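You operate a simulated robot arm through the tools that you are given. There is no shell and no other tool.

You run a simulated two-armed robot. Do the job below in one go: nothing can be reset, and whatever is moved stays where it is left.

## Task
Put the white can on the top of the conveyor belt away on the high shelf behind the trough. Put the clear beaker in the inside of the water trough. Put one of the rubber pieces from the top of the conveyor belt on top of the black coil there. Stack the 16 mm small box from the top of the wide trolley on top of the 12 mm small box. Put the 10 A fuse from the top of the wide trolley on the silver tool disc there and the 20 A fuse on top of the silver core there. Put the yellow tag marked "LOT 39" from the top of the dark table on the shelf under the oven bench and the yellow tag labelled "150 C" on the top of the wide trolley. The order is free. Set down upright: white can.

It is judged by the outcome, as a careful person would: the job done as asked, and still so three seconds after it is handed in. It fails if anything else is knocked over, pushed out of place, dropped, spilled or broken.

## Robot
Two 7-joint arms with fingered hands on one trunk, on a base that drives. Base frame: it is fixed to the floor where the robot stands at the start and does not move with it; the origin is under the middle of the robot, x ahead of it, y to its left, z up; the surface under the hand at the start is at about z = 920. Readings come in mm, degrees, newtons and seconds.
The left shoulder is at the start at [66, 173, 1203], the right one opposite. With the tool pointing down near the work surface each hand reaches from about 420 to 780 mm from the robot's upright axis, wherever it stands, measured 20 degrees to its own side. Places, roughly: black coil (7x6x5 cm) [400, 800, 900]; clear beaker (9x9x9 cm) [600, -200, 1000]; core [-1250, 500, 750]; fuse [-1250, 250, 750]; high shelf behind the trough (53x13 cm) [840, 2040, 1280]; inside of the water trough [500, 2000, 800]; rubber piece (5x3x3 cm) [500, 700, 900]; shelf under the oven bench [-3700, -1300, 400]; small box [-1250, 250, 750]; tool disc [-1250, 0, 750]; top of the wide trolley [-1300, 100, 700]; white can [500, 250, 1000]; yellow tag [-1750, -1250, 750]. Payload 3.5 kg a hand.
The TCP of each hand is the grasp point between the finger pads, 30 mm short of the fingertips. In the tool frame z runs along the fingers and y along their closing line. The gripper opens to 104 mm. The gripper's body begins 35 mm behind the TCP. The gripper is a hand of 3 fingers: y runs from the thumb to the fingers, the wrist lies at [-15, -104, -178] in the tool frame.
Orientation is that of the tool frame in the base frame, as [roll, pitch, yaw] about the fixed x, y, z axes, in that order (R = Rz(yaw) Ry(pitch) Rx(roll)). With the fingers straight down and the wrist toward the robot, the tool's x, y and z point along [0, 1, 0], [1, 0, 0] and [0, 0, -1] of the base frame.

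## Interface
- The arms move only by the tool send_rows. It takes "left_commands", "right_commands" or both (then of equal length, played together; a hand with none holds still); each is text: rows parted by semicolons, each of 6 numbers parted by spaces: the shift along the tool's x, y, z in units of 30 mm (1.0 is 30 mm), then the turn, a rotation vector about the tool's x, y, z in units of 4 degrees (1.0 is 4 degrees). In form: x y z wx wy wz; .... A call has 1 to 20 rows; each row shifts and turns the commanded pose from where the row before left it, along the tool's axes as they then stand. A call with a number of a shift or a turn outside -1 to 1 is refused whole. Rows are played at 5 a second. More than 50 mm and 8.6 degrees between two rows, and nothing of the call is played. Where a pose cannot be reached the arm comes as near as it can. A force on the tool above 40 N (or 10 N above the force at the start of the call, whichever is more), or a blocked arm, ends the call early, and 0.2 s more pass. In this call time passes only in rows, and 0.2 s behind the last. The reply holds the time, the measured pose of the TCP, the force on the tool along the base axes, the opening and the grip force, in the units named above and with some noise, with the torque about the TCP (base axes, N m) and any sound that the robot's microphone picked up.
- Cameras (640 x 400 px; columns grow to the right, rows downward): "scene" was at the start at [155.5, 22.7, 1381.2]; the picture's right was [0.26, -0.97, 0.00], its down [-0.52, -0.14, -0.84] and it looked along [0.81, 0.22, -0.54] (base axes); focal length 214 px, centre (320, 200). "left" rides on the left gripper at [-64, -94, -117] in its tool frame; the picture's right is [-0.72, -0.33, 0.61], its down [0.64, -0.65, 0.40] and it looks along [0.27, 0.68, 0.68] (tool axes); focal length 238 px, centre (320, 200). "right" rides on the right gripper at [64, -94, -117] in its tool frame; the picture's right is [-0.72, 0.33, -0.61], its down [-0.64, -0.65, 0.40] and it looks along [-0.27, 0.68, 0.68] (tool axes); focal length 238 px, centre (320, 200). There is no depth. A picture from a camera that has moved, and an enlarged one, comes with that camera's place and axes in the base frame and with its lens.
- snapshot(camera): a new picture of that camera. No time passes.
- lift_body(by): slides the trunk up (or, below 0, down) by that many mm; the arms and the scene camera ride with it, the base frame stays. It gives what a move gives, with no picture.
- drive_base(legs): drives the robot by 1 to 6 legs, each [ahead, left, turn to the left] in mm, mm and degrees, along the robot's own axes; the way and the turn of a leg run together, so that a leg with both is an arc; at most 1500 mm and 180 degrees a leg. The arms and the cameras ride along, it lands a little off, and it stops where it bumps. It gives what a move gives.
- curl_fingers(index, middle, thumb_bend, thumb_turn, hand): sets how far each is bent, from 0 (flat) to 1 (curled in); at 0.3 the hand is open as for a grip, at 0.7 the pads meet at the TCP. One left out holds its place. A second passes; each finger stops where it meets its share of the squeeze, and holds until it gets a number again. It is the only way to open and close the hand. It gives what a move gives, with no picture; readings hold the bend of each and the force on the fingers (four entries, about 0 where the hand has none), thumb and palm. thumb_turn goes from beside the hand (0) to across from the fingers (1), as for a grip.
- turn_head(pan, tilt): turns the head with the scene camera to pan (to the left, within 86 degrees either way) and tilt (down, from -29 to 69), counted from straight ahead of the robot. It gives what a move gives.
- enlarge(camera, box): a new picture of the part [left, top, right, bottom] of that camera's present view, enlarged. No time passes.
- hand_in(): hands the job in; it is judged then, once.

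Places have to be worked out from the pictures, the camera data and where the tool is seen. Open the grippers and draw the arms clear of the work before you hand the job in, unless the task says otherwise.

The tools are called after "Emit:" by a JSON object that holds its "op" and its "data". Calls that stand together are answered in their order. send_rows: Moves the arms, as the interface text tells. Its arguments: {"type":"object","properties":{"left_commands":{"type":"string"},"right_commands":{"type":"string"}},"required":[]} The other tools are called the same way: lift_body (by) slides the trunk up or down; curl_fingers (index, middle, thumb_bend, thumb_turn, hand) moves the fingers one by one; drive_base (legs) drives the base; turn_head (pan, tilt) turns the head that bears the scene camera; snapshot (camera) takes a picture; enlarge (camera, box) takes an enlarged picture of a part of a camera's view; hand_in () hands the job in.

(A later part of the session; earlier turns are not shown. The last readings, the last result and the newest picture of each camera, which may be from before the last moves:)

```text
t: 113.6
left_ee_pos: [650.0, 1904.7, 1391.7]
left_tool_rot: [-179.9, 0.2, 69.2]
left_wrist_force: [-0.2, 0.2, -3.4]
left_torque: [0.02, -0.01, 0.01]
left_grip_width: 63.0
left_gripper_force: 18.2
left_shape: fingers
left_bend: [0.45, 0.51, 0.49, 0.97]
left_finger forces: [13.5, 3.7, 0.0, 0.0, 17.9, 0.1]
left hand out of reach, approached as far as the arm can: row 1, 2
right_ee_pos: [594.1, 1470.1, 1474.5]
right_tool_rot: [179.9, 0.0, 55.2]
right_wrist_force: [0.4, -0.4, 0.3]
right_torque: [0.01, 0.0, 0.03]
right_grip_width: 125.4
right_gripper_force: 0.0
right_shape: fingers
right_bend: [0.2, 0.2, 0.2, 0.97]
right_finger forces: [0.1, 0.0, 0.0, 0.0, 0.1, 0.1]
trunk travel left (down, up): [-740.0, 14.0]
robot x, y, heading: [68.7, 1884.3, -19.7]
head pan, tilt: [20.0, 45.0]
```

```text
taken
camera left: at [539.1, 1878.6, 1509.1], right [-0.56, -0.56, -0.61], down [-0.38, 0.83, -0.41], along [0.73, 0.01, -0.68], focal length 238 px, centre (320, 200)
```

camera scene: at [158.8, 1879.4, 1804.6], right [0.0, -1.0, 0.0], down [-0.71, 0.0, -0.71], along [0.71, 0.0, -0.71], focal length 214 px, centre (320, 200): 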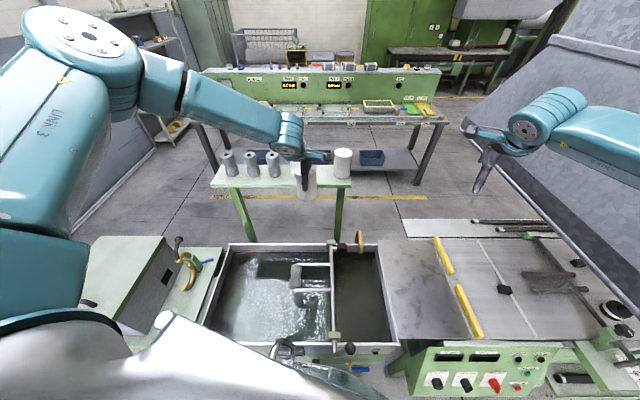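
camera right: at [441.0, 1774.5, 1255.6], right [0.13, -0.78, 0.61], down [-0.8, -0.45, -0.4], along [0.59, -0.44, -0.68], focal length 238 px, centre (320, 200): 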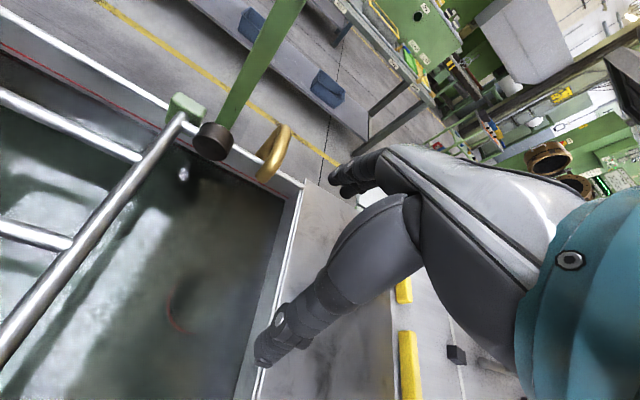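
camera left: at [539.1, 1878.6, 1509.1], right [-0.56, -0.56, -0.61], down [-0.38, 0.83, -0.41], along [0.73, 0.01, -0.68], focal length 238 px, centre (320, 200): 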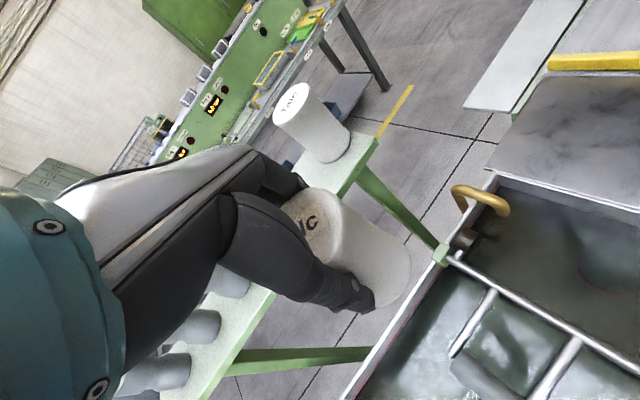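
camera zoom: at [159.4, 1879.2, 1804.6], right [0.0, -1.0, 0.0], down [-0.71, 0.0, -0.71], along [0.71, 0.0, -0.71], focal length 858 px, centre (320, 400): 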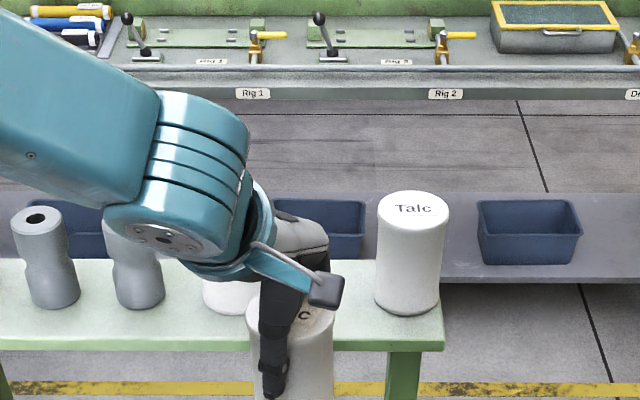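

The limit is about 215–245 mm left of the robot's axis. I shift the base 50 mm to the right so the gap lies further to the left arm's side.

Emit:
{"op": "drive_base", "data": {"legs": [[17, -50, 0]]}}

Emit:
{"op": "send_rows", "data": {"left_commands": "0.5 0 0 0 0 -0.5; 0.5 0 0 0 0 -0.5; 0.3 0.3 0 0 0 0"}}

Emit:
{"op": "enlarge", "data": {"camera": "scene", "box": [240, 100, 400, 200]}}

Emit:
{"op": "snapshot", "data": {"camera": "left"}}

```text
t: 114.5
left_ee_pos: [650.7, 1850.4, 1391.4]
left_tool_rot: [-179.9, 0.1, 69.2]
left_wrist_force: [-0.8, -0.5, -2.9]
left_torque: [0.04, 0.0, -0.01]
left_grip_width: 63.2
left_gripper_force: 18.2
left_shape: fingers
left_bend: [0.45, 0.51, 0.49, 0.97]
left_finger forces: [13.4, 4.1, 0.1, 0.0, 18.0, 0.0]
right_ee_pos: [594.1, 1418.4, 1475.4]
right_tool_rot: [-179.9, 0.0, 55.1]
right_wrist_force: [-0.3, 0.6, -0.5]
right_torque: [-0.05, 0.01, 0.03]
right_grip_width: 125.4
right_gripper_force: 0.1
right_shape: fingers
right_bend: [0.2, 0.2, 0.2, 0.98]
right_finger forces: [0.0, 0.1, 0.2, 0.1, 0.0, 0.0]
trunk travel left (down, up): [-740.0, 14.0]
robot x, y, heading: [64.7, 1827.0, -19.9]
head pan, tilt: [20.0, 45.0]
```

```text
t: 115.3
left_ee_pos: [670.7, 1884.8, 1391.8]
left_tool_rot: [-180.0, 0.2, 73.2]
left_wrist_force: [0.7, -0.7, -2.1]
left_torque: [0.01, 0.02, -0.05]
left_grip_width: 63.0
left_gripper_force: 18.1
left_shape: fingers
left_bend: [0.45, 0.51, 0.49, 0.97]
left_finger forces: [13.4, 4.1, 0.0, 0.1, 18.1, 0.1]
right_ee_pos: [593.4, 1417.9, 1476.7]
right_tool_rot: [-180.0, -0.1, 55.1]
right_wrist_force: [0.0, -1.1, -1.1]
right_torque: [-0.01, 0.01, 0.03]
right_grip_width: 125.3
right_gripper_force: 0.1
right_shape: fingers
right_bend: [0.2, 0.2, 0.2, 0.98]
right_finger forces: [0.0, 0.0, 0.0, 0.1, 0.0, 0.0]
trunk travel left (down, up): [-740.0, 14.0]
robot x, y, heading: [67.0, 1828.1, -19.5]
head pan, tilt: [20.0, 45.0]
```

```text
4.00 times, centred on (320, 150) of scene
camera zoom: at [158.3, 1826.1, 1804.6], right [0.0, -1.0, 0.0], down [-0.71, 0.0, -0.71], along [0.71, 0.0, -0.71], focal length 858 px, centre (320, 400)
```

zoom: 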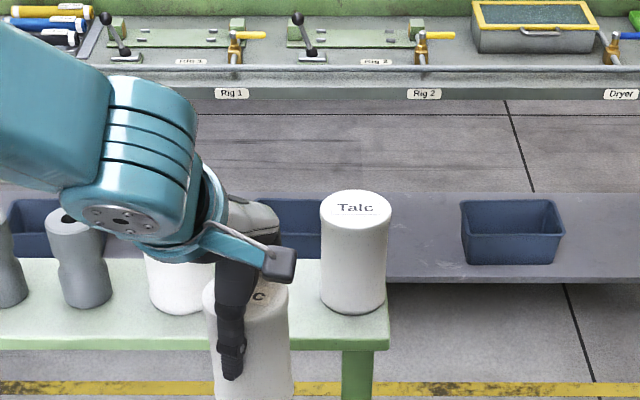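

```text
taken
camera left: at [561.6, 1852.4, 1509.0], right [-0.52, -0.6, -0.61], down [-0.44, 0.8, -0.41], along [0.73, 0.06, -0.68], focal length 238 px, centre (320, 200)
```

left: 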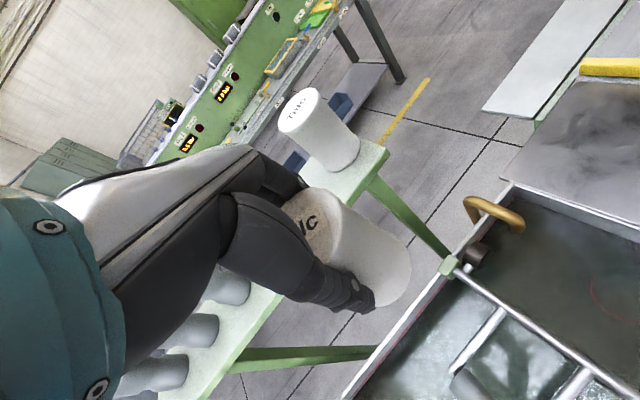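

The hand now tracks: can centre ≈[664, 1884], bottom ~28 mm above shelf level, aligned with the gap centre (y≈1882.6). I advance 60 mm along x and check for drift.

Emit:
{"op": "send_rows", "data": {"left_commands": "0.195 0.637 0 0 0 0; 0.195 0.637 0 0 0 0; 0.195 0.637 0 0 0 0"}}

Emit:
{"op": "enlarge", "data": {"camera": "scene", "box": [240, 100, 400, 200]}}

Emit:
{"op": "enlarge", "data": {"camera": "left", "box": [180, 60, 500, 360]}}

```text
t: 116.1
left_ee_pos: [718.4, 1898.8, 1401.3]
left_tool_rot: [180.0, 0.0, 73.2]
left_wrist_force: [0.3, 0.5, -3.9]
left_torque: [0.02, -0.03, 0.01]
left_grip_width: 62.9
left_gripper_force: 18.2
left_shape: fingers
left_bend: [0.45, 0.51, 0.49, 0.97]
left_finger forces: [13.3, 4.1, 0.0, 0.1, 18.0, 0.0]
left hand out of reach, approached as far as the arm can: row 2, 3
right_ee_pos: [594.4, 1419.6, 1475.8]
right_tool_rot: [-179.9, 0.0, 55.3]
right_wrist_force: [0.1, 0.0, -0.3]
right_torque: [0.0, -0.02, -0.01]
right_grip_width: 125.6
right_gripper_force: 0.1
right_shape: fingers
right_bend: [0.2, 0.2, 0.2, 0.98]
right_finger forces: [0.0, 0.0, 0.0, 0.1, 0.0, 0.1]
trunk travel left (down, up): [-740.0, 14.0]
robot x, y, heading: [67.3, 1831.1, -19.7]
head pan, tilt: [20.0, 45.0]
```

```text
4.00 times, centred on (320, 150) of scene
camera zoom: at [158.5, 1826.9, 1804.6], right [0.0, -1.0, 0.0], down [-0.71, 0.0, -0.71], along [0.71, 0.0, -0.71], focal length 858 px, centre (320, 400)
```

zoom: 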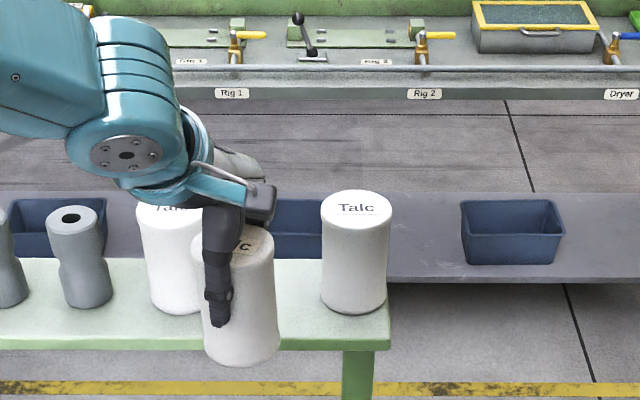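

```text
1.33 times, centred on (340, 210) of left
camera zoom: at [610.0, 1865.9, 1519.6], right [-0.52, -0.6, -0.61], down [-0.44, 0.8, -0.41], along [0.73, 0.06, -0.68], focal length 318 px, centre (293, 187)
```

zoom: 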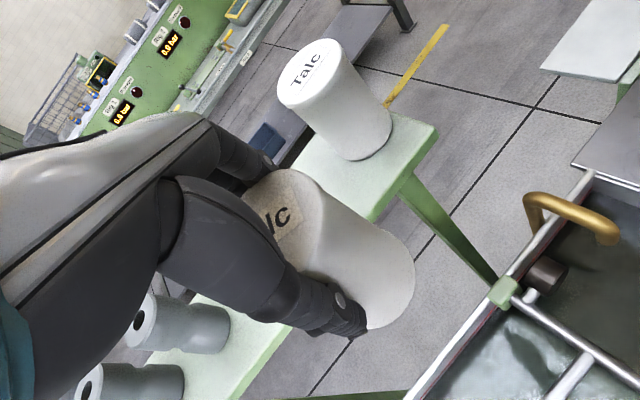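

It drifts again (out of reach flagged), although the same relative pose worked earlier with yaw 105°. I retreat slightly, turn the hand back to ~105° in the robot frame, and retry.

Emit:
{"op": "send_rows", "data": {"left_commands": "0 -0.7 0 0 0 0; 0 -0.5 0 0 0 0; 0 0 0 0 0 -0.8; 0 0 0 0 0 -0.8; 0 0 0 0 0 -0.8; 0 0 0 0 0 -0.8"}}

Emit:
{"op": "send_rows", "data": {"left_commands": "0 0.5 0 0 0 0; 0 0.5 0 0 0 0; 0 0.5 0 0 0 0"}}

```text
t: 117.5
left_ee_pos: [684.8, 1908.1, 1402.1]
left_tool_rot: [-179.9, 0.1, 86.1]
left_wrist_force: [-0.5, -0.4, -3.6]
left_torque: [0.02, -0.03, 0.0]
left_grip_width: 63.1
left_gripper_force: 17.3
left_shape: fingers
left_bend: [0.45, 0.51, 0.49, 0.97]
left_finger forces: [13.4, 4.1, 0.0, 0.1, 17.9, 0.0]
right_ee_pos: [593.7, 1417.1, 1474.8]
right_tool_rot: [180.0, 0.0, 55.2]
right_wrist_force: [0.1, 0.7, 0.3]
right_torque: [-0.01, 0.05, -0.02]
right_grip_width: 125.5
right_gripper_force: 0.1
right_shape: fingers
right_bend: [0.2, 0.2, 0.2, 0.98]
right_finger forces: [0.0, 0.1, 0.0, 0.1, 0.1, 0.0]
trunk travel left (down, up): [-740.0, 14.0]
robot x, y, heading: [67.7, 1831.3, -19.8]
head pan, tilt: [20.0, 45.0]
```

```text
t: 118.3
left_ee_pos: [722.3, 1912.0, 1408.0]
left_tool_rot: [179.9, 0.1, 86.1]
left_wrist_force: [0.5, 0.3, -3.6]
left_torque: [-0.03, 0.0, 0.01]
left_grip_width: 63.0
left_gripper_force: 17.5
left_shape: fingers
left_bend: [0.45, 0.51, 0.49, 0.97]
left_finger forces: [13.5, 4.0, 0.0, 0.0, 17.9, 0.0]
left hand out of reach, approached as far as the arm can: row 3
right_ee_pos: [593.3, 1419.7, 1475.7]
right_tool_rot: [-180.0, 0.0, 55.2]
right_wrist_force: [-1.2, -0.2, 0.3]
right_torque: [0.0, 0.02, 0.0]
right_grip_width: 125.4
right_gripper_force: 0.1
right_shape: fingers
right_bend: [0.2, 0.2, 0.2, 0.98]
right_finger forces: [0.1, 0.0, 0.1, 0.0, 0.0, 0.0]
trunk travel left (down, up): [-740.0, 14.0]
robot x, y, heading: [68.9, 1830.5, -20.0]
head pan, tilt: [20.0, 45.0]
```

Still limited at a place that was reachable earlier, so the arm posture must have changed in that first lift. I look at the left arm's posture.

Emit:
{"op": "turn_head", "data": {"pan": 70, "tilt": 20}}

Emit:
{"op": "snapshot", "data": {"camera": "scene"}}

Emit:
{"op": "turn_head", "data": {"pan": 40, "tilt": 20}}

Emit:
{"op": "snapshot", "data": {"camera": "scene"}}

```text
t: 119.5
left_ee_pos: [723.4, 1911.9, 1407.7]
left_tool_rot: [-180.0, 0.2, 86.0]
left_wrist_force: [0.4, 0.1, -2.7]
left_torque: [-0.01, 0.0, 0.03]
left_grip_width: 63.4
left_gripper_force: 17.6
left_shape: fingers
left_bend: [0.45, 0.51, 0.49, 0.97]
left_finger forces: [13.3, 4.0, 0.1, 0.0, 17.9, 0.0]
right_ee_pos: [592.7, 1418.6, 1477.6]
right_tool_rot: [180.0, 0.0, 55.1]
right_wrist_force: [0.0, 0.7, 0.3]
right_torque: [0.0, -0.03, 0.0]
right_grip_width: 125.5
right_gripper_force: 0.0
right_shape: fingers
right_bend: [0.2, 0.2, 0.2, 0.98]
right_finger forces: [0.1, 0.1, 0.1, 0.0, 0.0, 0.0]
trunk travel left (down, up): [-740.0, 14.0]
robot x, y, heading: [70.5, 1826.8, -19.7]
head pan, tilt: [70.0, 20.0]
```

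```text
taken
camera scene: at [136.7, 1897.6, 1843.2], right [0.77, -0.64, 0.0], down [-0.22, -0.26, -0.94], along [0.6, 0.72, -0.34], focal length 214 px, centre (320, 200)
```

scene: 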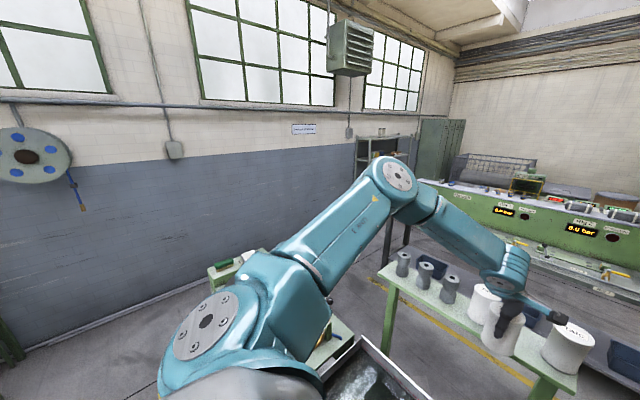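

```text
t: 120.4
left_ee_pos: [723.0, 1911.4, 1408.2]
left_tool_rot: [180.0, 0.1, 86.0]
left_wrist_force: [0.3, -0.7, -3.1]
left_torque: [-0.01, -0.01, -0.01]
left_grip_width: 62.8
left_gripper_force: 17.5
left_shape: fingers
left_bend: [0.45, 0.51, 0.49, 0.97]
left_finger forces: [13.3, 4.1, 0.0, 0.1, 17.9, 0.0]
right_ee_pos: [592.3, 1419.0, 1477.3]
right_tool_rot: [-180.0, 0.0, 55.2]
right_wrist_force: [-0.1, 0.0, 0.1]
right_torque: [-0.03, -0.03, 0.03]
right_grip_width: 125.0
right_gripper_force: 0.1
right_shape: fingers
right_bend: [0.2, 0.2, 0.2, 0.98]
right_finger forces: [0.1, 0.1, 0.0, 0.0, 0.1, 0.1]
trunk travel left (down, up): [-740.0, 14.0]
robot x, y, heading: [68.6, 1835.3, -19.8]
head pan, tilt: [40.0, 20.0]
```

```text
taken
camera scene: at [164.5, 1858.3, 1843.3], right [0.35, -0.94, 0.0], down [-0.32, -0.12, -0.94], along [0.88, 0.33, -0.34], focal length 214 px, centre (320, 200)
```

scene: 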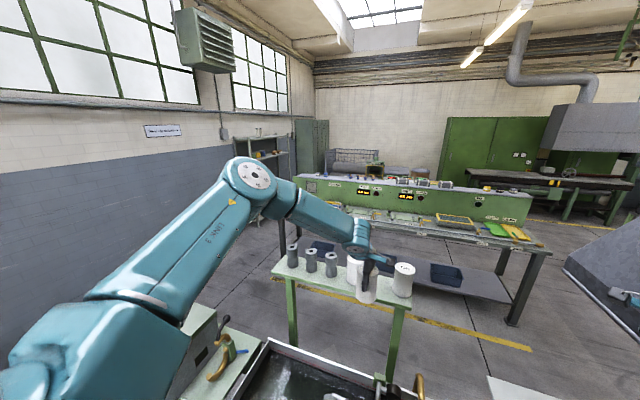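

The elbow sits high in this posture, a joint limit rather than stretch. I back the base off 200 mm and practise: swing the hand out to the left and forward at lower height to restore the better posture.

Emit:
{"op": "drive_base", "data": {"legs": [[-190, -60, 0]]}}

Emit:
{"op": "send_rows", "data": {"left_commands": "0.9 -0.3 0 0 0 0; 0.9 -0.3 0 0 0 0; 0.9 -0.3 0 0 0 0; 0.9 0 0 0 0 0; 0.9 0 0 0 0 0; 0.9 0 0 0 0 0; 0 0.9 0 0 0 0; 0 0.9 0 0 0 0; 0 0.9 0 0 0 0"}}

Emit:
{"op": "snapshot", "data": {"camera": "scene"}}

```text
t: 122.0
left_ee_pos: [528.0, 1918.5, 1406.4]
left_tool_rot: [-180.0, 0.3, 85.9]
left_wrist_force: [0.1, -0.7, -3.8]
left_torque: [0.01, 0.03, 0.03]
left_grip_width: 62.9
left_gripper_force: 18.1
left_shape: fingers
left_bend: [0.45, 0.51, 0.49, 0.97]
left_finger forces: [13.3, 4.1, 0.1, 0.0, 17.8, 0.0]
right_ee_pos: [396.7, 1425.8, 1474.7]
right_tool_rot: [-179.8, 0.1, 55.1]
right_wrist_force: [0.1, 1.1, -0.3]
right_torque: [-0.03, 0.02, 0.02]
right_grip_width: 125.3
right_gripper_force: 0.0
right_shape: fingers
right_bend: [0.2, 0.2, 0.2, 0.98]
right_finger forces: [0.0, 0.1, 0.1, 0.0, 0.1, 0.0]
trunk travel left (down, up): [-740.0, 14.0]
robot x, y, heading: [-131.2, 1838.3, -19.7]
head pan, tilt: [40.0, 20.0]
```

```text
t: 124.0
left_ee_pos: [591.7, 2076.8, 1406.6]
left_tool_rot: [180.0, 0.1, 85.9]
left_wrist_force: [-0.4, -0.4, -2.2]
left_torque: [-0.01, -0.01, -0.02]
left_grip_width: 63.0
left_gripper_force: 17.3
left_shape: fingers
left_bend: [0.46, 0.51, 0.49, 0.97]
left_finger forces: [13.3, 3.7, 0.0, 0.0, 17.5, 0.0]
right_ee_pos: [395.8, 1424.5, 1476.2]
right_tool_rot: [179.9, 0.0, 55.0]
right_wrist_force: [-0.5, -0.2, 0.4]
right_torque: [0.01, 0.0, -0.01]
right_grip_width: 125.6
right_gripper_force: 0.0
right_shape: fingers
right_bend: [0.2, 0.2, 0.2, 0.98]
right_finger forces: [0.0, 0.0, 0.0, 0.0, 0.1, 0.1]
trunk travel left (down, up): [-740.0, 14.0]
robot x, y, heading: [-131.1, 1838.4, -19.9]
head pan, tilt: [40.0, 20.0]
```

```text
taken
camera scene: at [-33.1, 1865.4, 1843.3], right [0.35, -0.94, 0.0], down [-0.32, -0.12, -0.94], along [0.88, 0.32, -0.34], focal length 214 px, centre (320, 200)
```

scene: 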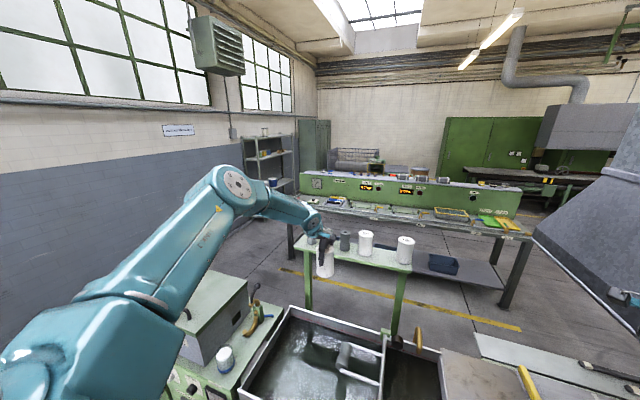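

Here (598 ahead, 470 left of the robot) it reaches 761 mm without complaint. I now bring the hand right in steps at this forward distance to find the boundary in this posture.

Emit:
{"op": "send_rows", "data": {"left_commands": "-0.9 0 0 0 0 0; -0.9 0.2 0 0 0 0; -0.9 0.2 0 0 0 0; -0.9 0.2 0 0 0 0"}}

```text
t: 125.0
left_ee_pos: [579.2, 1983.2, 1418.9]
left_tool_rot: [179.9, 0.1, 85.9]
left_wrist_force: [0.5, -0.3, -3.5]
left_torque: [0.02, -0.02, 0.01]
left_grip_width: 63.1
left_gripper_force: 17.3
left_shape: fingers
left_bend: [0.46, 0.51, 0.49, 0.97]
left_finger forces: [13.1, 3.7, 0.0, 0.0, 17.4, 0.0]
left hand out of reach, approached as far as the arm can: row 2, 3, 4
right_ee_pos: [394.8, 1424.3, 1475.2]
right_tool_rot: [179.9, 0.0, 55.1]
right_wrist_force: [0.3, -0.7, -0.4]
right_torque: [0.0, 0.01, 0.02]
right_grip_width: 125.4
right_gripper_force: 0.1
right_shape: fingers
right_bend: [0.2, 0.2, 0.2, 0.98]
right_finger forces: [0.1, 0.0, 0.0, 0.0, 0.0, 0.0]
trunk travel left (down, up): [-740.0, 14.0]
robot x, y, heading: [-131.9, 1838.5, -19.9]
head pan, tilt: [40.0, 20.0]
```

The forward boundary bends away to the left, so I'll use a larger bearing: turn the base to about −36° so the gap lies ~36° to the robot's left. First I draw both hands in.

Emit:
{"op": "send_rows", "data": {"left_commands": "0.07 -0.94 0 0 0 0; 0.07 -0.94 0 0 0 0; 0.07 -0.94 0 0 0 0; 0.07 -0.94 0 0 0 0; 0.07 -0.94 0 0 0 0; 0 0 0 0 0 0; 0 0 0 0 0 0; 0 0 0 0 0 0", "right_commands": "-0.24 -0.9 0 0 0 0; -0.24 -0.9 0 0 0 0; -0.24 -0.9 0 0 0 0; -0.24 -0.9 0 0 0 0; -0.24 -0.9 0 0 0 0; -0.24 -0.9 0 0 0 0; -0.24 -0.9 0 0 0 0; -0.24 -0.9 0 0 0 0"}}

Emit:
{"op": "drive_base", "data": {"legs": [[0, 0, -16]]}}

Emit:
{"op": "turn_head", "data": {"pan": 36, "tilt": 35}}

Emit:
{"op": "snapshot", "data": {"camera": "scene"}}

```text
t: 126.8
left_ee_pos: [437.9, 2005.5, 1419.1]
left_tool_rot: [-180.0, 0.2, 85.9]
left_wrist_force: [0.2, 0.5, -2.7]
left_torque: [0.05, -0.03, -0.03]
left_grip_width: 62.9
left_gripper_force: 17.2
left_shape: fingers
left_bend: [0.46, 0.51, 0.49, 0.97]
left_finger forces: [13.0, 3.8, 0.0, 0.1, 17.6, 0.1]
right_ee_pos: [185.1, 1502.0, 1476.6]
right_tool_rot: [-179.9, -0.1, 55.1]
right_wrist_force: [-0.5, -0.2, 0.3]
right_torque: [0.0, -0.05, 0.02]
right_grip_width: 125.8
right_gripper_force: 0.1
right_shape: fingers
right_bend: [0.2, 0.2, 0.2, 0.98]
right_finger forces: [0.0, 0.0, 0.0, 0.1, 0.0, 0.1]
trunk travel left (down, up): [-740.0, 14.0]
robot x, y, heading: [-129.8, 1838.6, -19.8]
head pan, tilt: [40.0, 20.0]
```

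```text
t: 128.2
left_ee_pos: [463.6, 1843.4, 1417.3]
left_tool_rot: [180.0, 0.2, 70.1]
left_wrist_force: [-0.1, 0.8, -4.0]
left_torque: [-0.02, 0.0, -0.02]
left_grip_width: 62.9
left_gripper_force: 16.9
left_shape: fingers
left_bend: [0.46, 0.51, 0.49, 0.97]
left_finger forces: [13.1, 3.7, 0.0, 0.0, 17.4, 0.0]
right_ee_pos: [81.7, 1428.2, 1477.3]
right_tool_rot: [-180.0, 0.0, 39.4]
right_wrist_force: [1.3, 0.2, 0.2]
right_torque: [0.0, 0.01, -0.02]
right_grip_width: 125.5
right_gripper_force: 0.0
right_shape: fingers
right_bend: [0.2, 0.2, 0.2, 0.98]
right_finger forces: [0.0, 0.0, 0.0, 0.1, 0.0, 0.1]
trunk travel left (down, up): [-740.0, 14.0]
robot x, y, heading: [-130.6, 1840.1, -35.5]
head pan, tilt: [40.0, 20.0]
```

```text
t: 128.9
left_ee_pos: [463.6, 1843.1, 1417.7]
left_tool_rot: [180.0, 0.3, 70.1]
left_wrist_force: [0.5, -0.3, -2.4]
left_torque: [0.01, -0.01, -0.02]
left_grip_width: 63.0
left_gripper_force: 17.6
left_shape: fingers
left_bend: [0.46, 0.51, 0.49, 0.97]
left_finger forces: [13.1, 3.6, 0.0, 0.0, 17.4, 0.1]
right_ee_pos: [81.9, 1429.0, 1476.1]
right_tool_rot: [180.0, 0.0, 39.3]
right_wrist_force: [-0.1, 0.1, 0.4]
right_torque: [0.02, 0.04, -0.01]
right_grip_width: 125.5
right_gripper_force: 0.1
right_shape: fingers
right_bend: [0.2, 0.2, 0.2, 0.98]
right_finger forces: [0.0, 0.1, 0.1, 0.1, 0.1, 0.0]
trunk travel left (down, up): [-740.0, 14.0]
robot x, y, heading: [-128.1, 1837.8, -35.6]
head pan, tilt: [36.0, 35.0]
```

```text
taken
camera scene: at [-34.2, 1831.9, 1819.5], right [0.01, -1.0, 0.0], down [-0.57, 0.0, -0.82], along [0.82, 0.01, -0.57], focal length 214 px, centre (320, 200)
```

scene: 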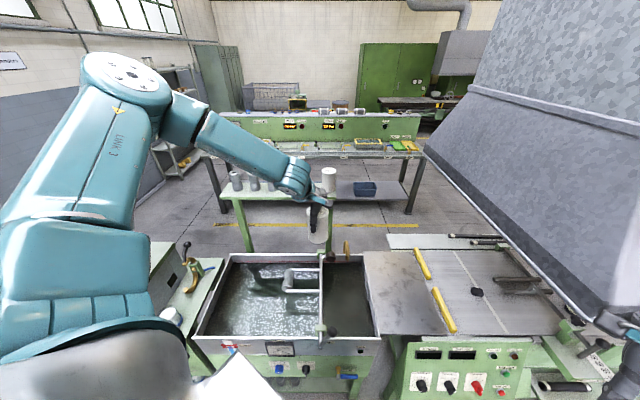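

Hood edge is at y≈1335; the right hand stays clear. Now I drive the base to about (77, 1880) so the can comes to x≈669 in line with the gap.

Emit:
{"op": "drive_base", "data": {"legs": [[142, 153, 0]]}}

Emit:
{"op": "snapshot", "data": {"camera": "scene"}}

```text
t: 130.6
left_ee_pos: [667.8, 1885.0, 1419.5]
left_tool_rot: [180.0, 0.1, 69.9]
left_wrist_force: [-0.2, -0.2, -3.8]
left_torque: [-0.01, -0.04, -0.01]
left_grip_width: 62.8
left_gripper_force: 17.0
left_shape: fingers
left_bend: [0.46, 0.51, 0.49, 0.97]
left_finger forces: [13.2, 3.7, 0.0, 0.0, 17.4, 0.0]
right_ee_pos: [282.9, 1470.3, 1476.4]
right_tool_rot: [-180.0, -0.1, 39.0]
right_wrist_force: [1.1, 1.2, -0.8]
right_torque: [0.03, -0.01, -0.01]
right_grip_width: 125.4
right_gripper_force: 0.0
right_shape: fingers
right_bend: [0.2, 0.2, 0.2, 0.98]
right_finger forces: [0.0, 0.1, 0.1, 0.0, 0.0, 0.0]
trunk travel left (down, up): [-740.0, 14.0]
robot x, y, heading: [76.0, 1877.2, -35.6]
head pan, tilt: [36.0, 35.0]
```

```text
taken
camera scene: at [168.7, 1873.8, 1819.6], right [0.0, -1.0, 0.0], down [-0.57, 0.0, -0.82], along [0.82, 0.0, -0.57], focal length 214 px, centre (320, 200)
```

scene: 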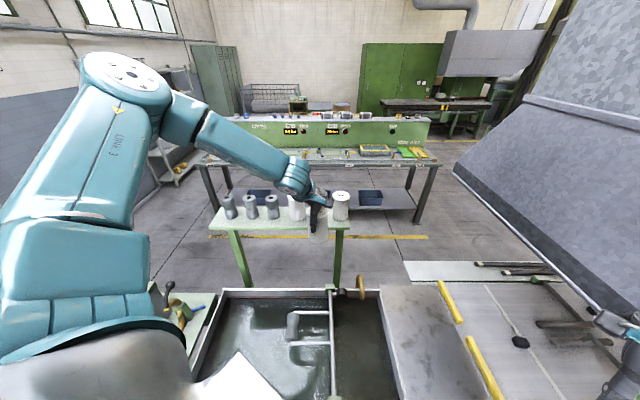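

Hand is at y 1885 as wanted. I lower ~25 mm, then advance 60 mm along x and check tracking.

Emit:
{"op": "send_rows", "data": {"left_commands": "0 0 0.45 0 0 0; 0 0 0.45 0 0 0; 0.229 0.626 0 0 0 0; 0.229 0.626 0 0 0 0; 0.229 0.626 0 0 0 0"}}

Emit:
{"op": "enlarge", "data": {"camera": "scene", "box": [240, 150, 400, 250]}}

```text
t: 131.8
left_ee_pos: [729.7, 1884.1, 1389.6]
left_tool_rot: [-179.9, 0.3, 69.9]
left_wrist_force: [-0.5, -0.1, -3.5]
left_torque: [0.01, -0.01, 0.04]
left_grip_width: 62.7
left_gripper_force: 17.0
left_shape: fingers
left_bend: [0.46, 0.51, 0.49, 0.97]
left_finger forces: [12.9, 3.7, 0.0, 0.1, 17.2, 0.0]
right_ee_pos: [285.5, 1471.5, 1476.0]
right_tool_rot: [-179.9, 0.0, 39.1]
right_wrist_force: [0.0, 0.3, 0.2]
right_torque: [0.0, 0.0, 0.01]
right_grip_width: 125.5
right_gripper_force: 0.0
right_shape: fingers
right_bend: [0.2, 0.2, 0.2, 0.98]
right_finger forces: [0.0, 0.0, 0.0, 0.0, 0.0, 0.2]
trunk travel left (down, up): [-740.0, 14.0]
robot x, y, heading: [72.2, 1881.8, -35.7]
head pan, tilt: [36.0, 35.0]
```

```text
4.00 times, centred on (320, 200) of scene
camera zoom: at [171.7, 1874.1, 1819.4], right [0.0, -1.0, 0.0], down [-0.57, 0.0, -0.82], along [0.82, 0.0, -0.57], focal length 858 px, centre (320, 200)
```

zoom: 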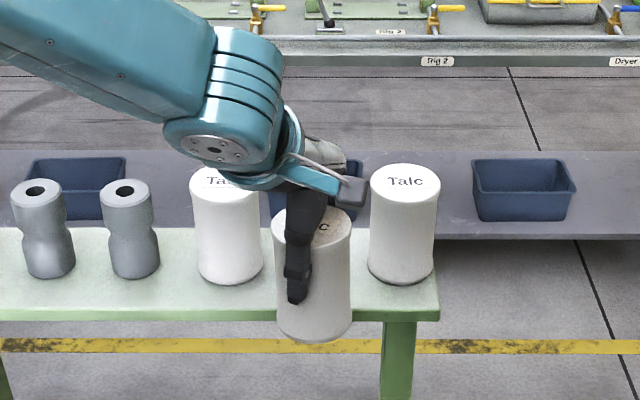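

Tracking is good now and the can is centred in the gap (y≈1884). I slide it in another ~95 mm.

Emit:
{"op": "send_rows", "data": {"left_commands": "0.2 0.6 0 0 0 0; 0.2 0.6 0 0 0 0; 0.21 0.6 0 0 0 0; 0.22 0.6 0 0 0 0; 0.22 0.6 0 0 0 0"}}

Emit:
{"op": "enlarge", "data": {"camera": "scene", "box": [240, 140, 400, 240]}}

Emit:
{"op": "snapshot", "data": {"camera": "left"}}

```text
t: 133.0
left_ee_pos: [822.8, 1887.7, 1391.9]
left_tool_rot: [-179.9, 0.1, 69.9]
left_wrist_force: [-0.1, -0.7, -2.5]
left_torque: [0.02, -0.07, 0.03]
left_grip_width: 63.2
left_gripper_force: 16.5
left_shape: fingers
left_bend: [0.46, 0.52, 0.49, 0.97]
left_finger forces: [12.7, 3.6, 0.1, 0.1, 17.0, 0.0]
left hand out of reach, approached as far as the arm can: row 5
right_ee_pos: [286.2, 1471.5, 1475.4]
right_tool_rot: [-179.8, 0.0, 39.1]
right_wrist_force: [0.2, 0.1, 0.0]
right_torque: [0.05, 0.0, -0.03]
right_grip_width: 125.3
right_gripper_force: 0.1
right_shape: fingers
right_bend: [0.2, 0.2, 0.2, 0.98]
right_finger forces: [0.1, 0.0, 0.0, 0.0, 0.1, 0.0]
trunk travel left (down, up): [-740.0, 14.0]
robot x, y, heading: [74.5, 1882.1, -35.9]
head pan, tilt: [36.0, 35.0]
```

```text
4.00 times, centred on (320, 190) of scene
camera zoom: at [171.5, 1872.9, 1819.4], right [0.0, -1.0, 0.0], down [-0.57, 0.0, -0.82], along [0.82, 0.0, -0.57], focal length 858 px, centre (320, 240)
```

zoom: 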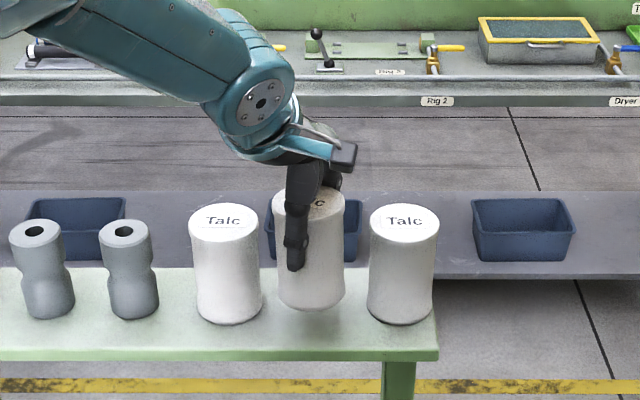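

```text
taken
camera left: at [712.7, 1859.8, 1510.0], right [-0.55, -0.56, -0.61], down [-0.39, 0.83, -0.4], along [0.73, 0.02, -0.68], focal length 238 px, centre (320, 200)
```

left: 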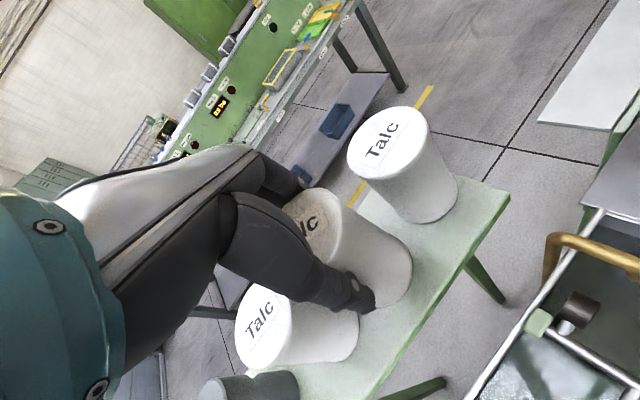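

The can is between the two others, about 4 mm left of centre. I correct that and lower 20 mm.

Emit:
{"op": "send_rows", "data": {"left_commands": "-0.12 0 0.1 0 0 0; 0 0 0.3 0 0 0; 0 0 0.25 0 0 0"}}

Emit:
{"op": "enlarge", "data": {"camera": "scene", "box": [270, 160, 370, 230]}}

Emit:
{"op": "enlarge", "data": {"camera": "left", "box": [220, 100, 480, 380]}}

```text
t: 133.8
left_ee_pos: [821.1, 1885.1, 1389.9]
left_tool_rot: [180.0, 0.1, 70.0]
left_wrist_force: [0.3, 0.8, -3.6]
left_torque: [-0.03, -0.02, 0.02]
left_grip_width: 62.7
left_gripper_force: 16.2
left_shape: fingers
left_bend: [0.46, 0.52, 0.49, 0.97]
left_finger forces: [12.7, 3.5, 0.1, 0.1, 16.8, 0.0]
left hand out of reach, approached as far as the arm can: row 2, 3
right_ee_pos: [284.9, 1471.2, 1477.0]
right_tool_rot: [180.0, 0.0, 39.1]
right_wrist_force: [0.1, 0.1, 0.6]
right_torque: [-0.01, 0.0, 0.01]
right_grip_width: 125.4
right_gripper_force: 0.1
right_shape: fingers
right_bend: [0.2, 0.2, 0.2, 0.98]
right_finger forces: [0.0, 0.0, 0.0, 0.0, 0.0, 0.0]
trunk travel left (down, up): [-740.0, 14.0]
robot x, y, heading: [74.9, 1881.3, -35.8]
head pan, tilt: [36.0, 35.0]
```

```text
5.71 times, centred on (320, 195) of scene
camera zoom: at [171.2, 1875.0, 1819.4], right [0.0, -1.0, 0.0], down [-0.57, 0.0, -0.82], along [0.82, 0.0, -0.57], focal length 1226 px, centre (320, 229)
```

zoom: 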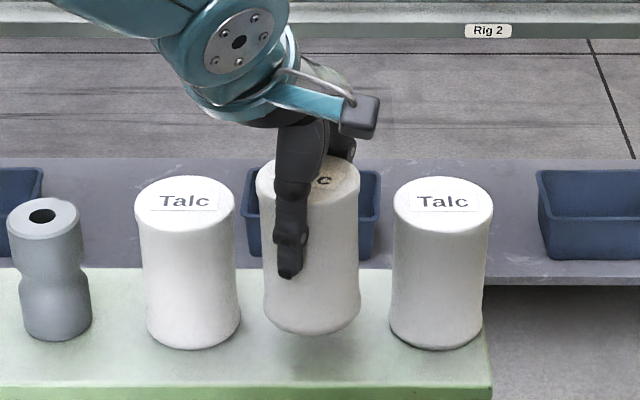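

```text
1.43 times, centred on (350, 240) of left
camera zoom: at [710.1, 1858.7, 1507.9], right [-0.55, -0.57, -0.61], down [-0.39, 0.82, -0.41], along [0.73, 0.02, -0.68], focal length 340 px, centre (277, 143)
```

zoom: 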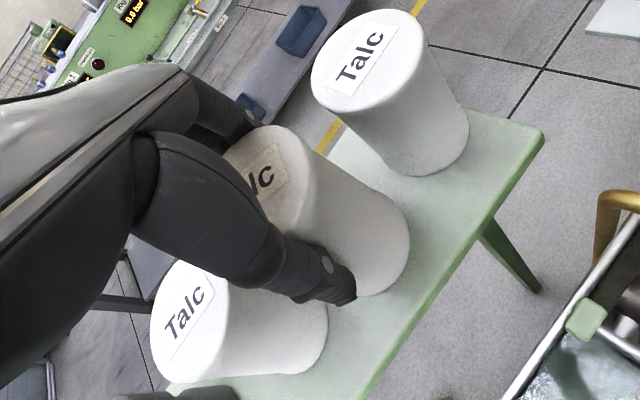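

The arm won't go lower here, but the trunk can: I lower the trunk 15 mm and watch the pose.

Emit:
{"op": "lift_body", "data": {"by": -15}}

Emit:
{"op": "enlarge", "data": {"camera": "scene", "box": [270, 160, 370, 230]}}

```text
t: 134.4
left_ee_pos: [822.2, 1884.9, 1374.4]
left_tool_rot: [-180.0, 0.1, 69.9]
left_wrist_force: [0.5, -0.5, -2.8]
left_torque: [0.01, -0.03, 0.0]
left_grip_width: 62.8
left_gripper_force: 16.3
left_shape: fingers
left_bend: [0.46, 0.52, 0.49, 0.97]
left_finger forces: [12.7, 3.4, 0.0, 0.1, 16.9, 0.0]
right_ee_pos: [285.6, 1471.3, 1461.3]
right_tool_rot: [-180.0, 0.1, 39.1]
right_wrist_force: [-0.4, 0.0, -0.4]
right_torque: [0.02, 0.0, 0.04]
right_grip_width: 125.6
right_gripper_force: 0.1
right_shape: fingers
right_bend: [0.2, 0.2, 0.2, 0.98]
right_finger forces: [0.1, 0.0, 0.0, 0.1, 0.0, 0.0]
trunk travel left (down, up): [-725.0, 29.0]
robot x, y, heading: [77.8, 1883.3, -35.7]
head pan, tilt: [36.0, 35.0]
```

```text
5.71 times, centred on (320, 195) of scene
camera zoom: at [171.5, 1874.4, 1804.4], right [0.0, -1.0, 0.0], down [-0.57, 0.0, -0.82], along [0.82, 0.0, -0.57], focal length 1226 px, centre (320, 229)
```

zoom: 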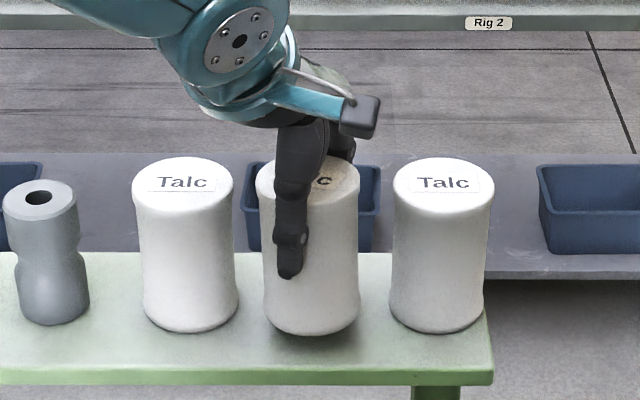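

Works well. I continue lowering the trunk in small steps until the wrist force shows contact.

Emit:
{"op": "lift_body", "data": {"by": -6}}

Emit:
{"op": "lift_body", "data": {"by": -3}}

Emit:
{"op": "enlarge", "data": {"camera": "scene", "box": [270, 160, 370, 230]}}

```text
t: 134.9
left_ee_pos: [822.0, 1884.4, 1369.2]
left_tool_rot: [180.0, 0.1, 69.8]
left_wrist_force: [0.4, 0.7, -3.2]
left_torque: [0.0, 0.0, 0.0]
left_grip_width: 63.1
left_gripper_force: 16.3
left_shape: fingers
left_bend: [0.46, 0.52, 0.49, 0.97]
left_finger forces: [12.7, 3.5, 0.0, 0.0, 16.8, 0.0]
right_ee_pos: [286.9, 1471.0, 1455.4]
right_tool_rot: [180.0, 0.0, 39.1]
right_wrist_force: [-0.3, 0.9, -0.2]
right_torque: [0.04, 0.01, 0.02]
right_grip_width: 125.1
right_gripper_force: 0.1
right_shape: fingers
right_bend: [0.2, 0.2, 0.2, 0.98]
right_finger forces: [0.1, 0.0, 0.0, 0.0, 0.0, 0.0]
trunk travel left (down, up): [-719.0, 35.0]
robot x, y, heading: [70.0, 1882.8, -35.6]
head pan, tilt: [36.0, 35.0]
```

```text
t: 135.5
left_ee_pos: [821.6, 1886.4, 1366.9]
left_tool_rot: [-180.0, 0.2, 69.9]
left_wrist_force: [0.0, 0.9, -3.5]
left_torque: [0.01, -0.02, 0.03]
left_grip_width: 62.9
left_gripper_force: 16.4
left_shape: fingers
left_bend: [0.46, 0.52, 0.49, 0.97]
left_finger forces: [12.7, 3.6, 0.0, 0.0, 16.8, 0.0]
right_ee_pos: [286.0, 1471.5, 1452.6]
right_tool_rot: [-179.9, 0.0, 39.1]
right_wrist_force: [0.2, -0.2, 0.2]
right_torque: [0.01, -0.01, 0.0]
right_grip_width: 125.6
right_gripper_force: 0.1
right_shape: fingers
right_bend: [0.2, 0.2, 0.2, 0.98]
right_finger forces: [0.1, 0.1, 0.1, 0.0, 0.0, 0.1]
trunk travel left (down, up): [-716.0, 38.0]
robot x, y, heading: [75.8, 1879.8, -35.9]
head pan, tilt: [36.0, 35.0]
```

```text
5.71 times, centred on (320, 195) of scene
camera zoom: at [171.8, 1874.1, 1795.4], right [0.0, -1.0, 0.0], down [-0.57, 0.0, -0.82], along [0.82, 0.0, -0.57], focal length 1226 px, centre (320, 229)
```

zoom: 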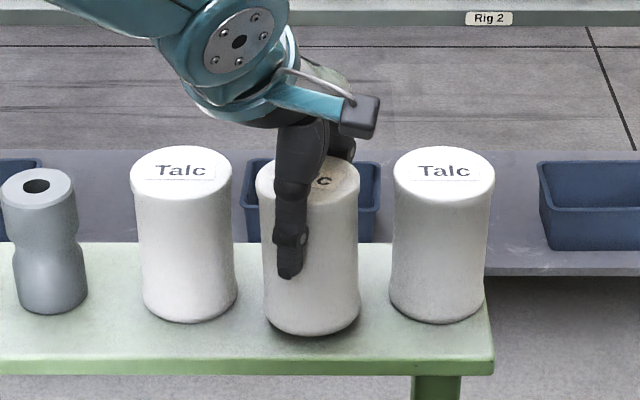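

By comparison with the neighbours about 4 mm remain. I lower in 2 mm steps.

Emit:
{"op": "lift_body", "data": {"by": -2.5}}

Emit:
{"op": "lift_body", "data": {"by": -2}}

```text
t: 136.0
left_ee_pos: [821.0, 1885.3, 1363.4]
left_tool_rot: [179.9, 0.2, 69.9]
left_wrist_force: [-0.1, 0.2, -3.4]
left_torque: [0.0, -0.01, 0.0]
left_grip_width: 63.1
left_gripper_force: 16.8
left_shape: fingers
left_bend: [0.46, 0.52, 0.49, 0.97]
left_finger forces: [12.8, 3.6, 0.0, 0.1, 16.8, 0.1]
right_ee_pos: [284.7, 1470.3, 1448.5]
right_tool_rot: [180.0, -0.1, 39.0]
right_wrist_force: [0.2, -0.3, 0.0]
right_torque: [-0.01, 0.0, -0.02]
right_grip_width: 125.4
right_gripper_force: 0.1
right_shape: fingers
right_bend: [0.2, 0.2, 0.2, 0.98]
right_finger forces: [0.1, 0.0, 0.0, 0.0, 0.0, 0.1]
trunk travel left (down, up): [-714.0, 41.0]
robot x, y, heading: [75.3, 1883.1, -35.8]
head pan, tilt: [36.0, 35.0]
```

```text
t: 136.5
left_ee_pos: [820.7, 1886.0, 1361.9]
left_tool_rot: [-179.9, 0.2, 69.9]
left_wrist_force: [0.6, -0.4, -3.3]
left_torque: [-0.05, -0.02, -0.03]
left_grip_width: 63.0
left_gripper_force: 15.8
left_shape: fingers
left_bend: [0.46, 0.52, 0.49, 0.97]
left_finger forces: [12.7, 3.5, 0.0, 0.0, 16.7, 0.0]
right_ee_pos: [286.2, 1469.9, 1449.0]
right_tool_rot: [180.0, 0.0, 39.0]
right_wrist_force: [0.2, 0.4, 0.1]
right_torque: [-0.01, -0.03, 0.0]
right_grip_width: 125.4
right_gripper_force: 0.0
right_shape: fingers
right_bend: [0.2, 0.2, 0.2, 0.98]
right_finger forces: [0.0, 0.0, 0.0, 0.0, 0.0, 0.0]
trunk travel left (down, up): [-712.0, 43.0]
robot x, y, heading: [73.2, 1883.4, -35.7]
head pan, tilt: [36.0, 35.0]
```

Emit:
{"op": "lift_body", "data": {"by": -2}}

Emit:
{"op": "enlarge", "data": {"camera": "scene", "box": [290, 180, 350, 222]}}

Emit:
{"op": "enlarge", "data": {"camera": "left", "box": [300, 180, 460, 300]}}

```text
t: 137.0
left_ee_pos: [820.5, 1885.1, 1359.0]
left_tool_rot: [179.9, 0.2, 69.9]
left_wrist_force: [0.4, 0.2, -3.3]
left_torque: [-0.01, 0.01, 0.0]
left_grip_width: 62.7
left_gripper_force: 16.4
left_shape: fingers
left_bend: [0.46, 0.52, 0.49, 0.97]
left_finger forces: [12.6, 3.5, 0.1, 0.1, 16.8, 0.0]
right_ee_pos: [286.4, 1472.3, 1445.7]
right_tool_rot: [-179.9, 0.0, 39.1]
right_wrist_force: [-0.5, -0.1, 0.8]
right_torque: [0.01, 0.01, -0.02]
right_grip_width: 125.4
right_gripper_force: 0.1
right_shape: fingers
right_bend: [0.2, 0.2, 0.2, 0.98]
right_finger forces: [0.0, 0.0, 0.0, 0.0, 0.1, 0.1]
trunk travel left (down, up): [-710.0, 45.0]
robot x, y, heading: [74.0, 1878.2, -35.7]
head pan, tilt: [36.0, 35.0]
```

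```text
9.52 times, centred on (320, 201) of scene
camera zoom: at [171.7, 1874.1, 1788.9], right [0.0, -1.0, 0.0], down [-0.57, 0.0, -0.82], along [0.82, 0.0, -0.57], focal length 2043 px, centre (320, 190)
```

zoom: 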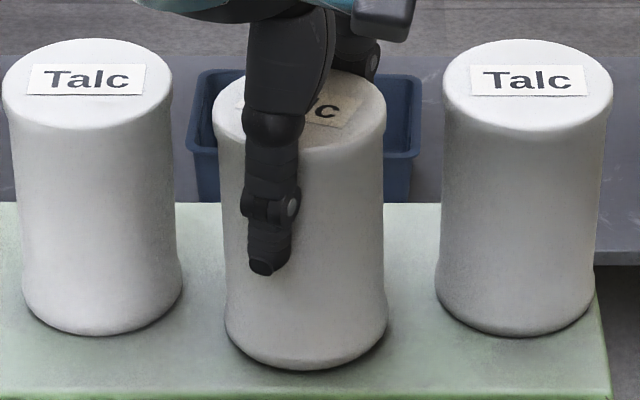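

```text
3.33 times, centred on (380, 240) of left
camera zoom: at [710.4, 1858.1, 1477.5], right [-0.55, -0.57, -0.61], down [-0.39, 0.82, -0.41], along [0.73, 0.02, -0.68], focal length 794 px, centre (120, 67)
```

zoom: 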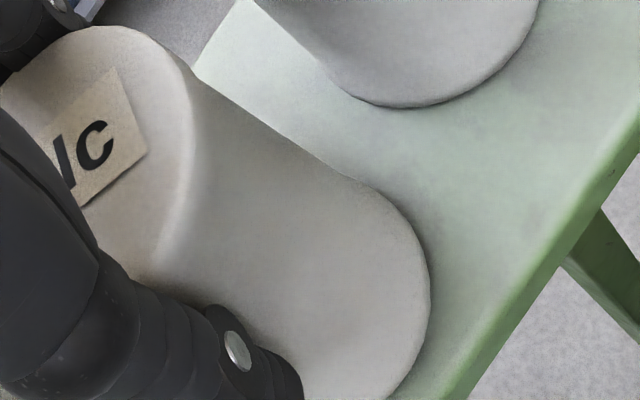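

Still not touching; I lower in 1.5 mm steps.

Emit:
{"op": "lift_body", "data": {"by": -1.5}}

Emit:
{"op": "lift_body", "data": {"by": -1.5}}

Emit:
{"op": "lift_body", "data": {"by": -1.5}}

```text
t: 137.5
left_ee_pos: [821.1, 1884.6, 1358.7]
left_tool_rot: [180.0, 0.2, 69.9]
left_wrist_force: [-0.1, 0.3, -0.7]
left_torque: [0.03, -0.03, 0.0]
left_grip_width: 62.8
left_gripper_force: 17.4
left_shape: fingers
left_bend: [0.46, 0.52, 0.49, 0.97]
left_finger forces: [13.0, 3.7, 0.1, 0.0, 17.3, 0.0]
right_ee_pos: [285.6, 1470.1, 1443.8]
right_tool_rot: [180.0, 0.1, 39.2]
right_wrist_force: [0.5, 0.3, -0.3]
right_torque: [0.02, -0.02, 0.01]
right_grip_width: 125.3
right_gripper_force: 0.1
right_shape: fingers
right_bend: [0.2, 0.2, 0.2, 0.98]
right_finger forces: [0.0, 0.0, 0.0, 0.0, 0.0, 0.0]
trunk travel left (down, up): [-708.0, 46.0]
robot x, y, heading: [74.1, 1882.1, -35.7]
head pan, tilt: [36.0, 35.0]
```

```text
t: 138.0
left_ee_pos: [820.3, 1884.2, 1357.4]
left_tool_rot: [179.8, 0.2, 69.9]
left_wrist_force: [-0.8, -0.9, 5.4]
left_torque: [-0.01, -0.1, -0.01]
left_grip_width: 62.7
left_gripper_force: 17.6
left_shape: fingers
left_bend: [0.46, 0.51, 0.49, 0.97]
left_finger forces: [13.3, 4.2, 0.1, 0.0, 18.4, 0.1]
right_ee_pos: [284.0, 1470.3, 1442.5]
right_tool_rot: [179.9, 0.1, 39.1]
right_wrist_force: [0.4, 0.1, -0.2]
right_torque: [0.02, 0.02, 0.0]
right_grip_width: 125.4
right_gripper_force: 0.1
right_shape: fingers
right_bend: [0.2, 0.2, 0.2, 0.98]
right_finger forces: [0.0, 0.0, 0.1, 0.1, 0.1, 0.0]
trunk travel left (down, up): [-707.0, 48.0]
robot x, y, heading: [73.3, 1882.2, -35.8]
head pan, tilt: [36.0, 35.0]
```

```text
t: 138.6
left_ee_pos: [820.7, 1883.3, 1358.4]
left_tool_rot: [179.8, 0.2, 69.9]
left_wrist_force: [-1.9, -1.4, 11.1]
left_torque: [0.0, -0.2, 0.0]
left_grip_width: 62.9
left_gripper_force: 18.7
left_shape: fingers
left_bend: [0.46, 0.51, 0.49, 0.97]
left_finger forces: [13.5, 4.8, 0.0, 0.0, 18.8, 0.0]
right_ee_pos: [284.0, 1471.0, 1440.6]
right_tool_rot: [180.0, -0.1, 39.2]
right_wrist_force: [-0.6, 0.4, -0.1]
right_torque: [0.01, -0.02, 0.0]
right_grip_width: 125.5
right_gripper_force: 0.0
right_shape: fingers
right_bend: [0.2, 0.2, 0.2, 0.98]
right_finger forces: [0.1, 0.0, 0.0, 0.1, 0.0, 0.1]
trunk travel left (down, up): [-705.0, 49.0]
robot x, y, heading: [75.6, 1879.2, -35.7]
head pan, tilt: [36.0, 35.0]
```

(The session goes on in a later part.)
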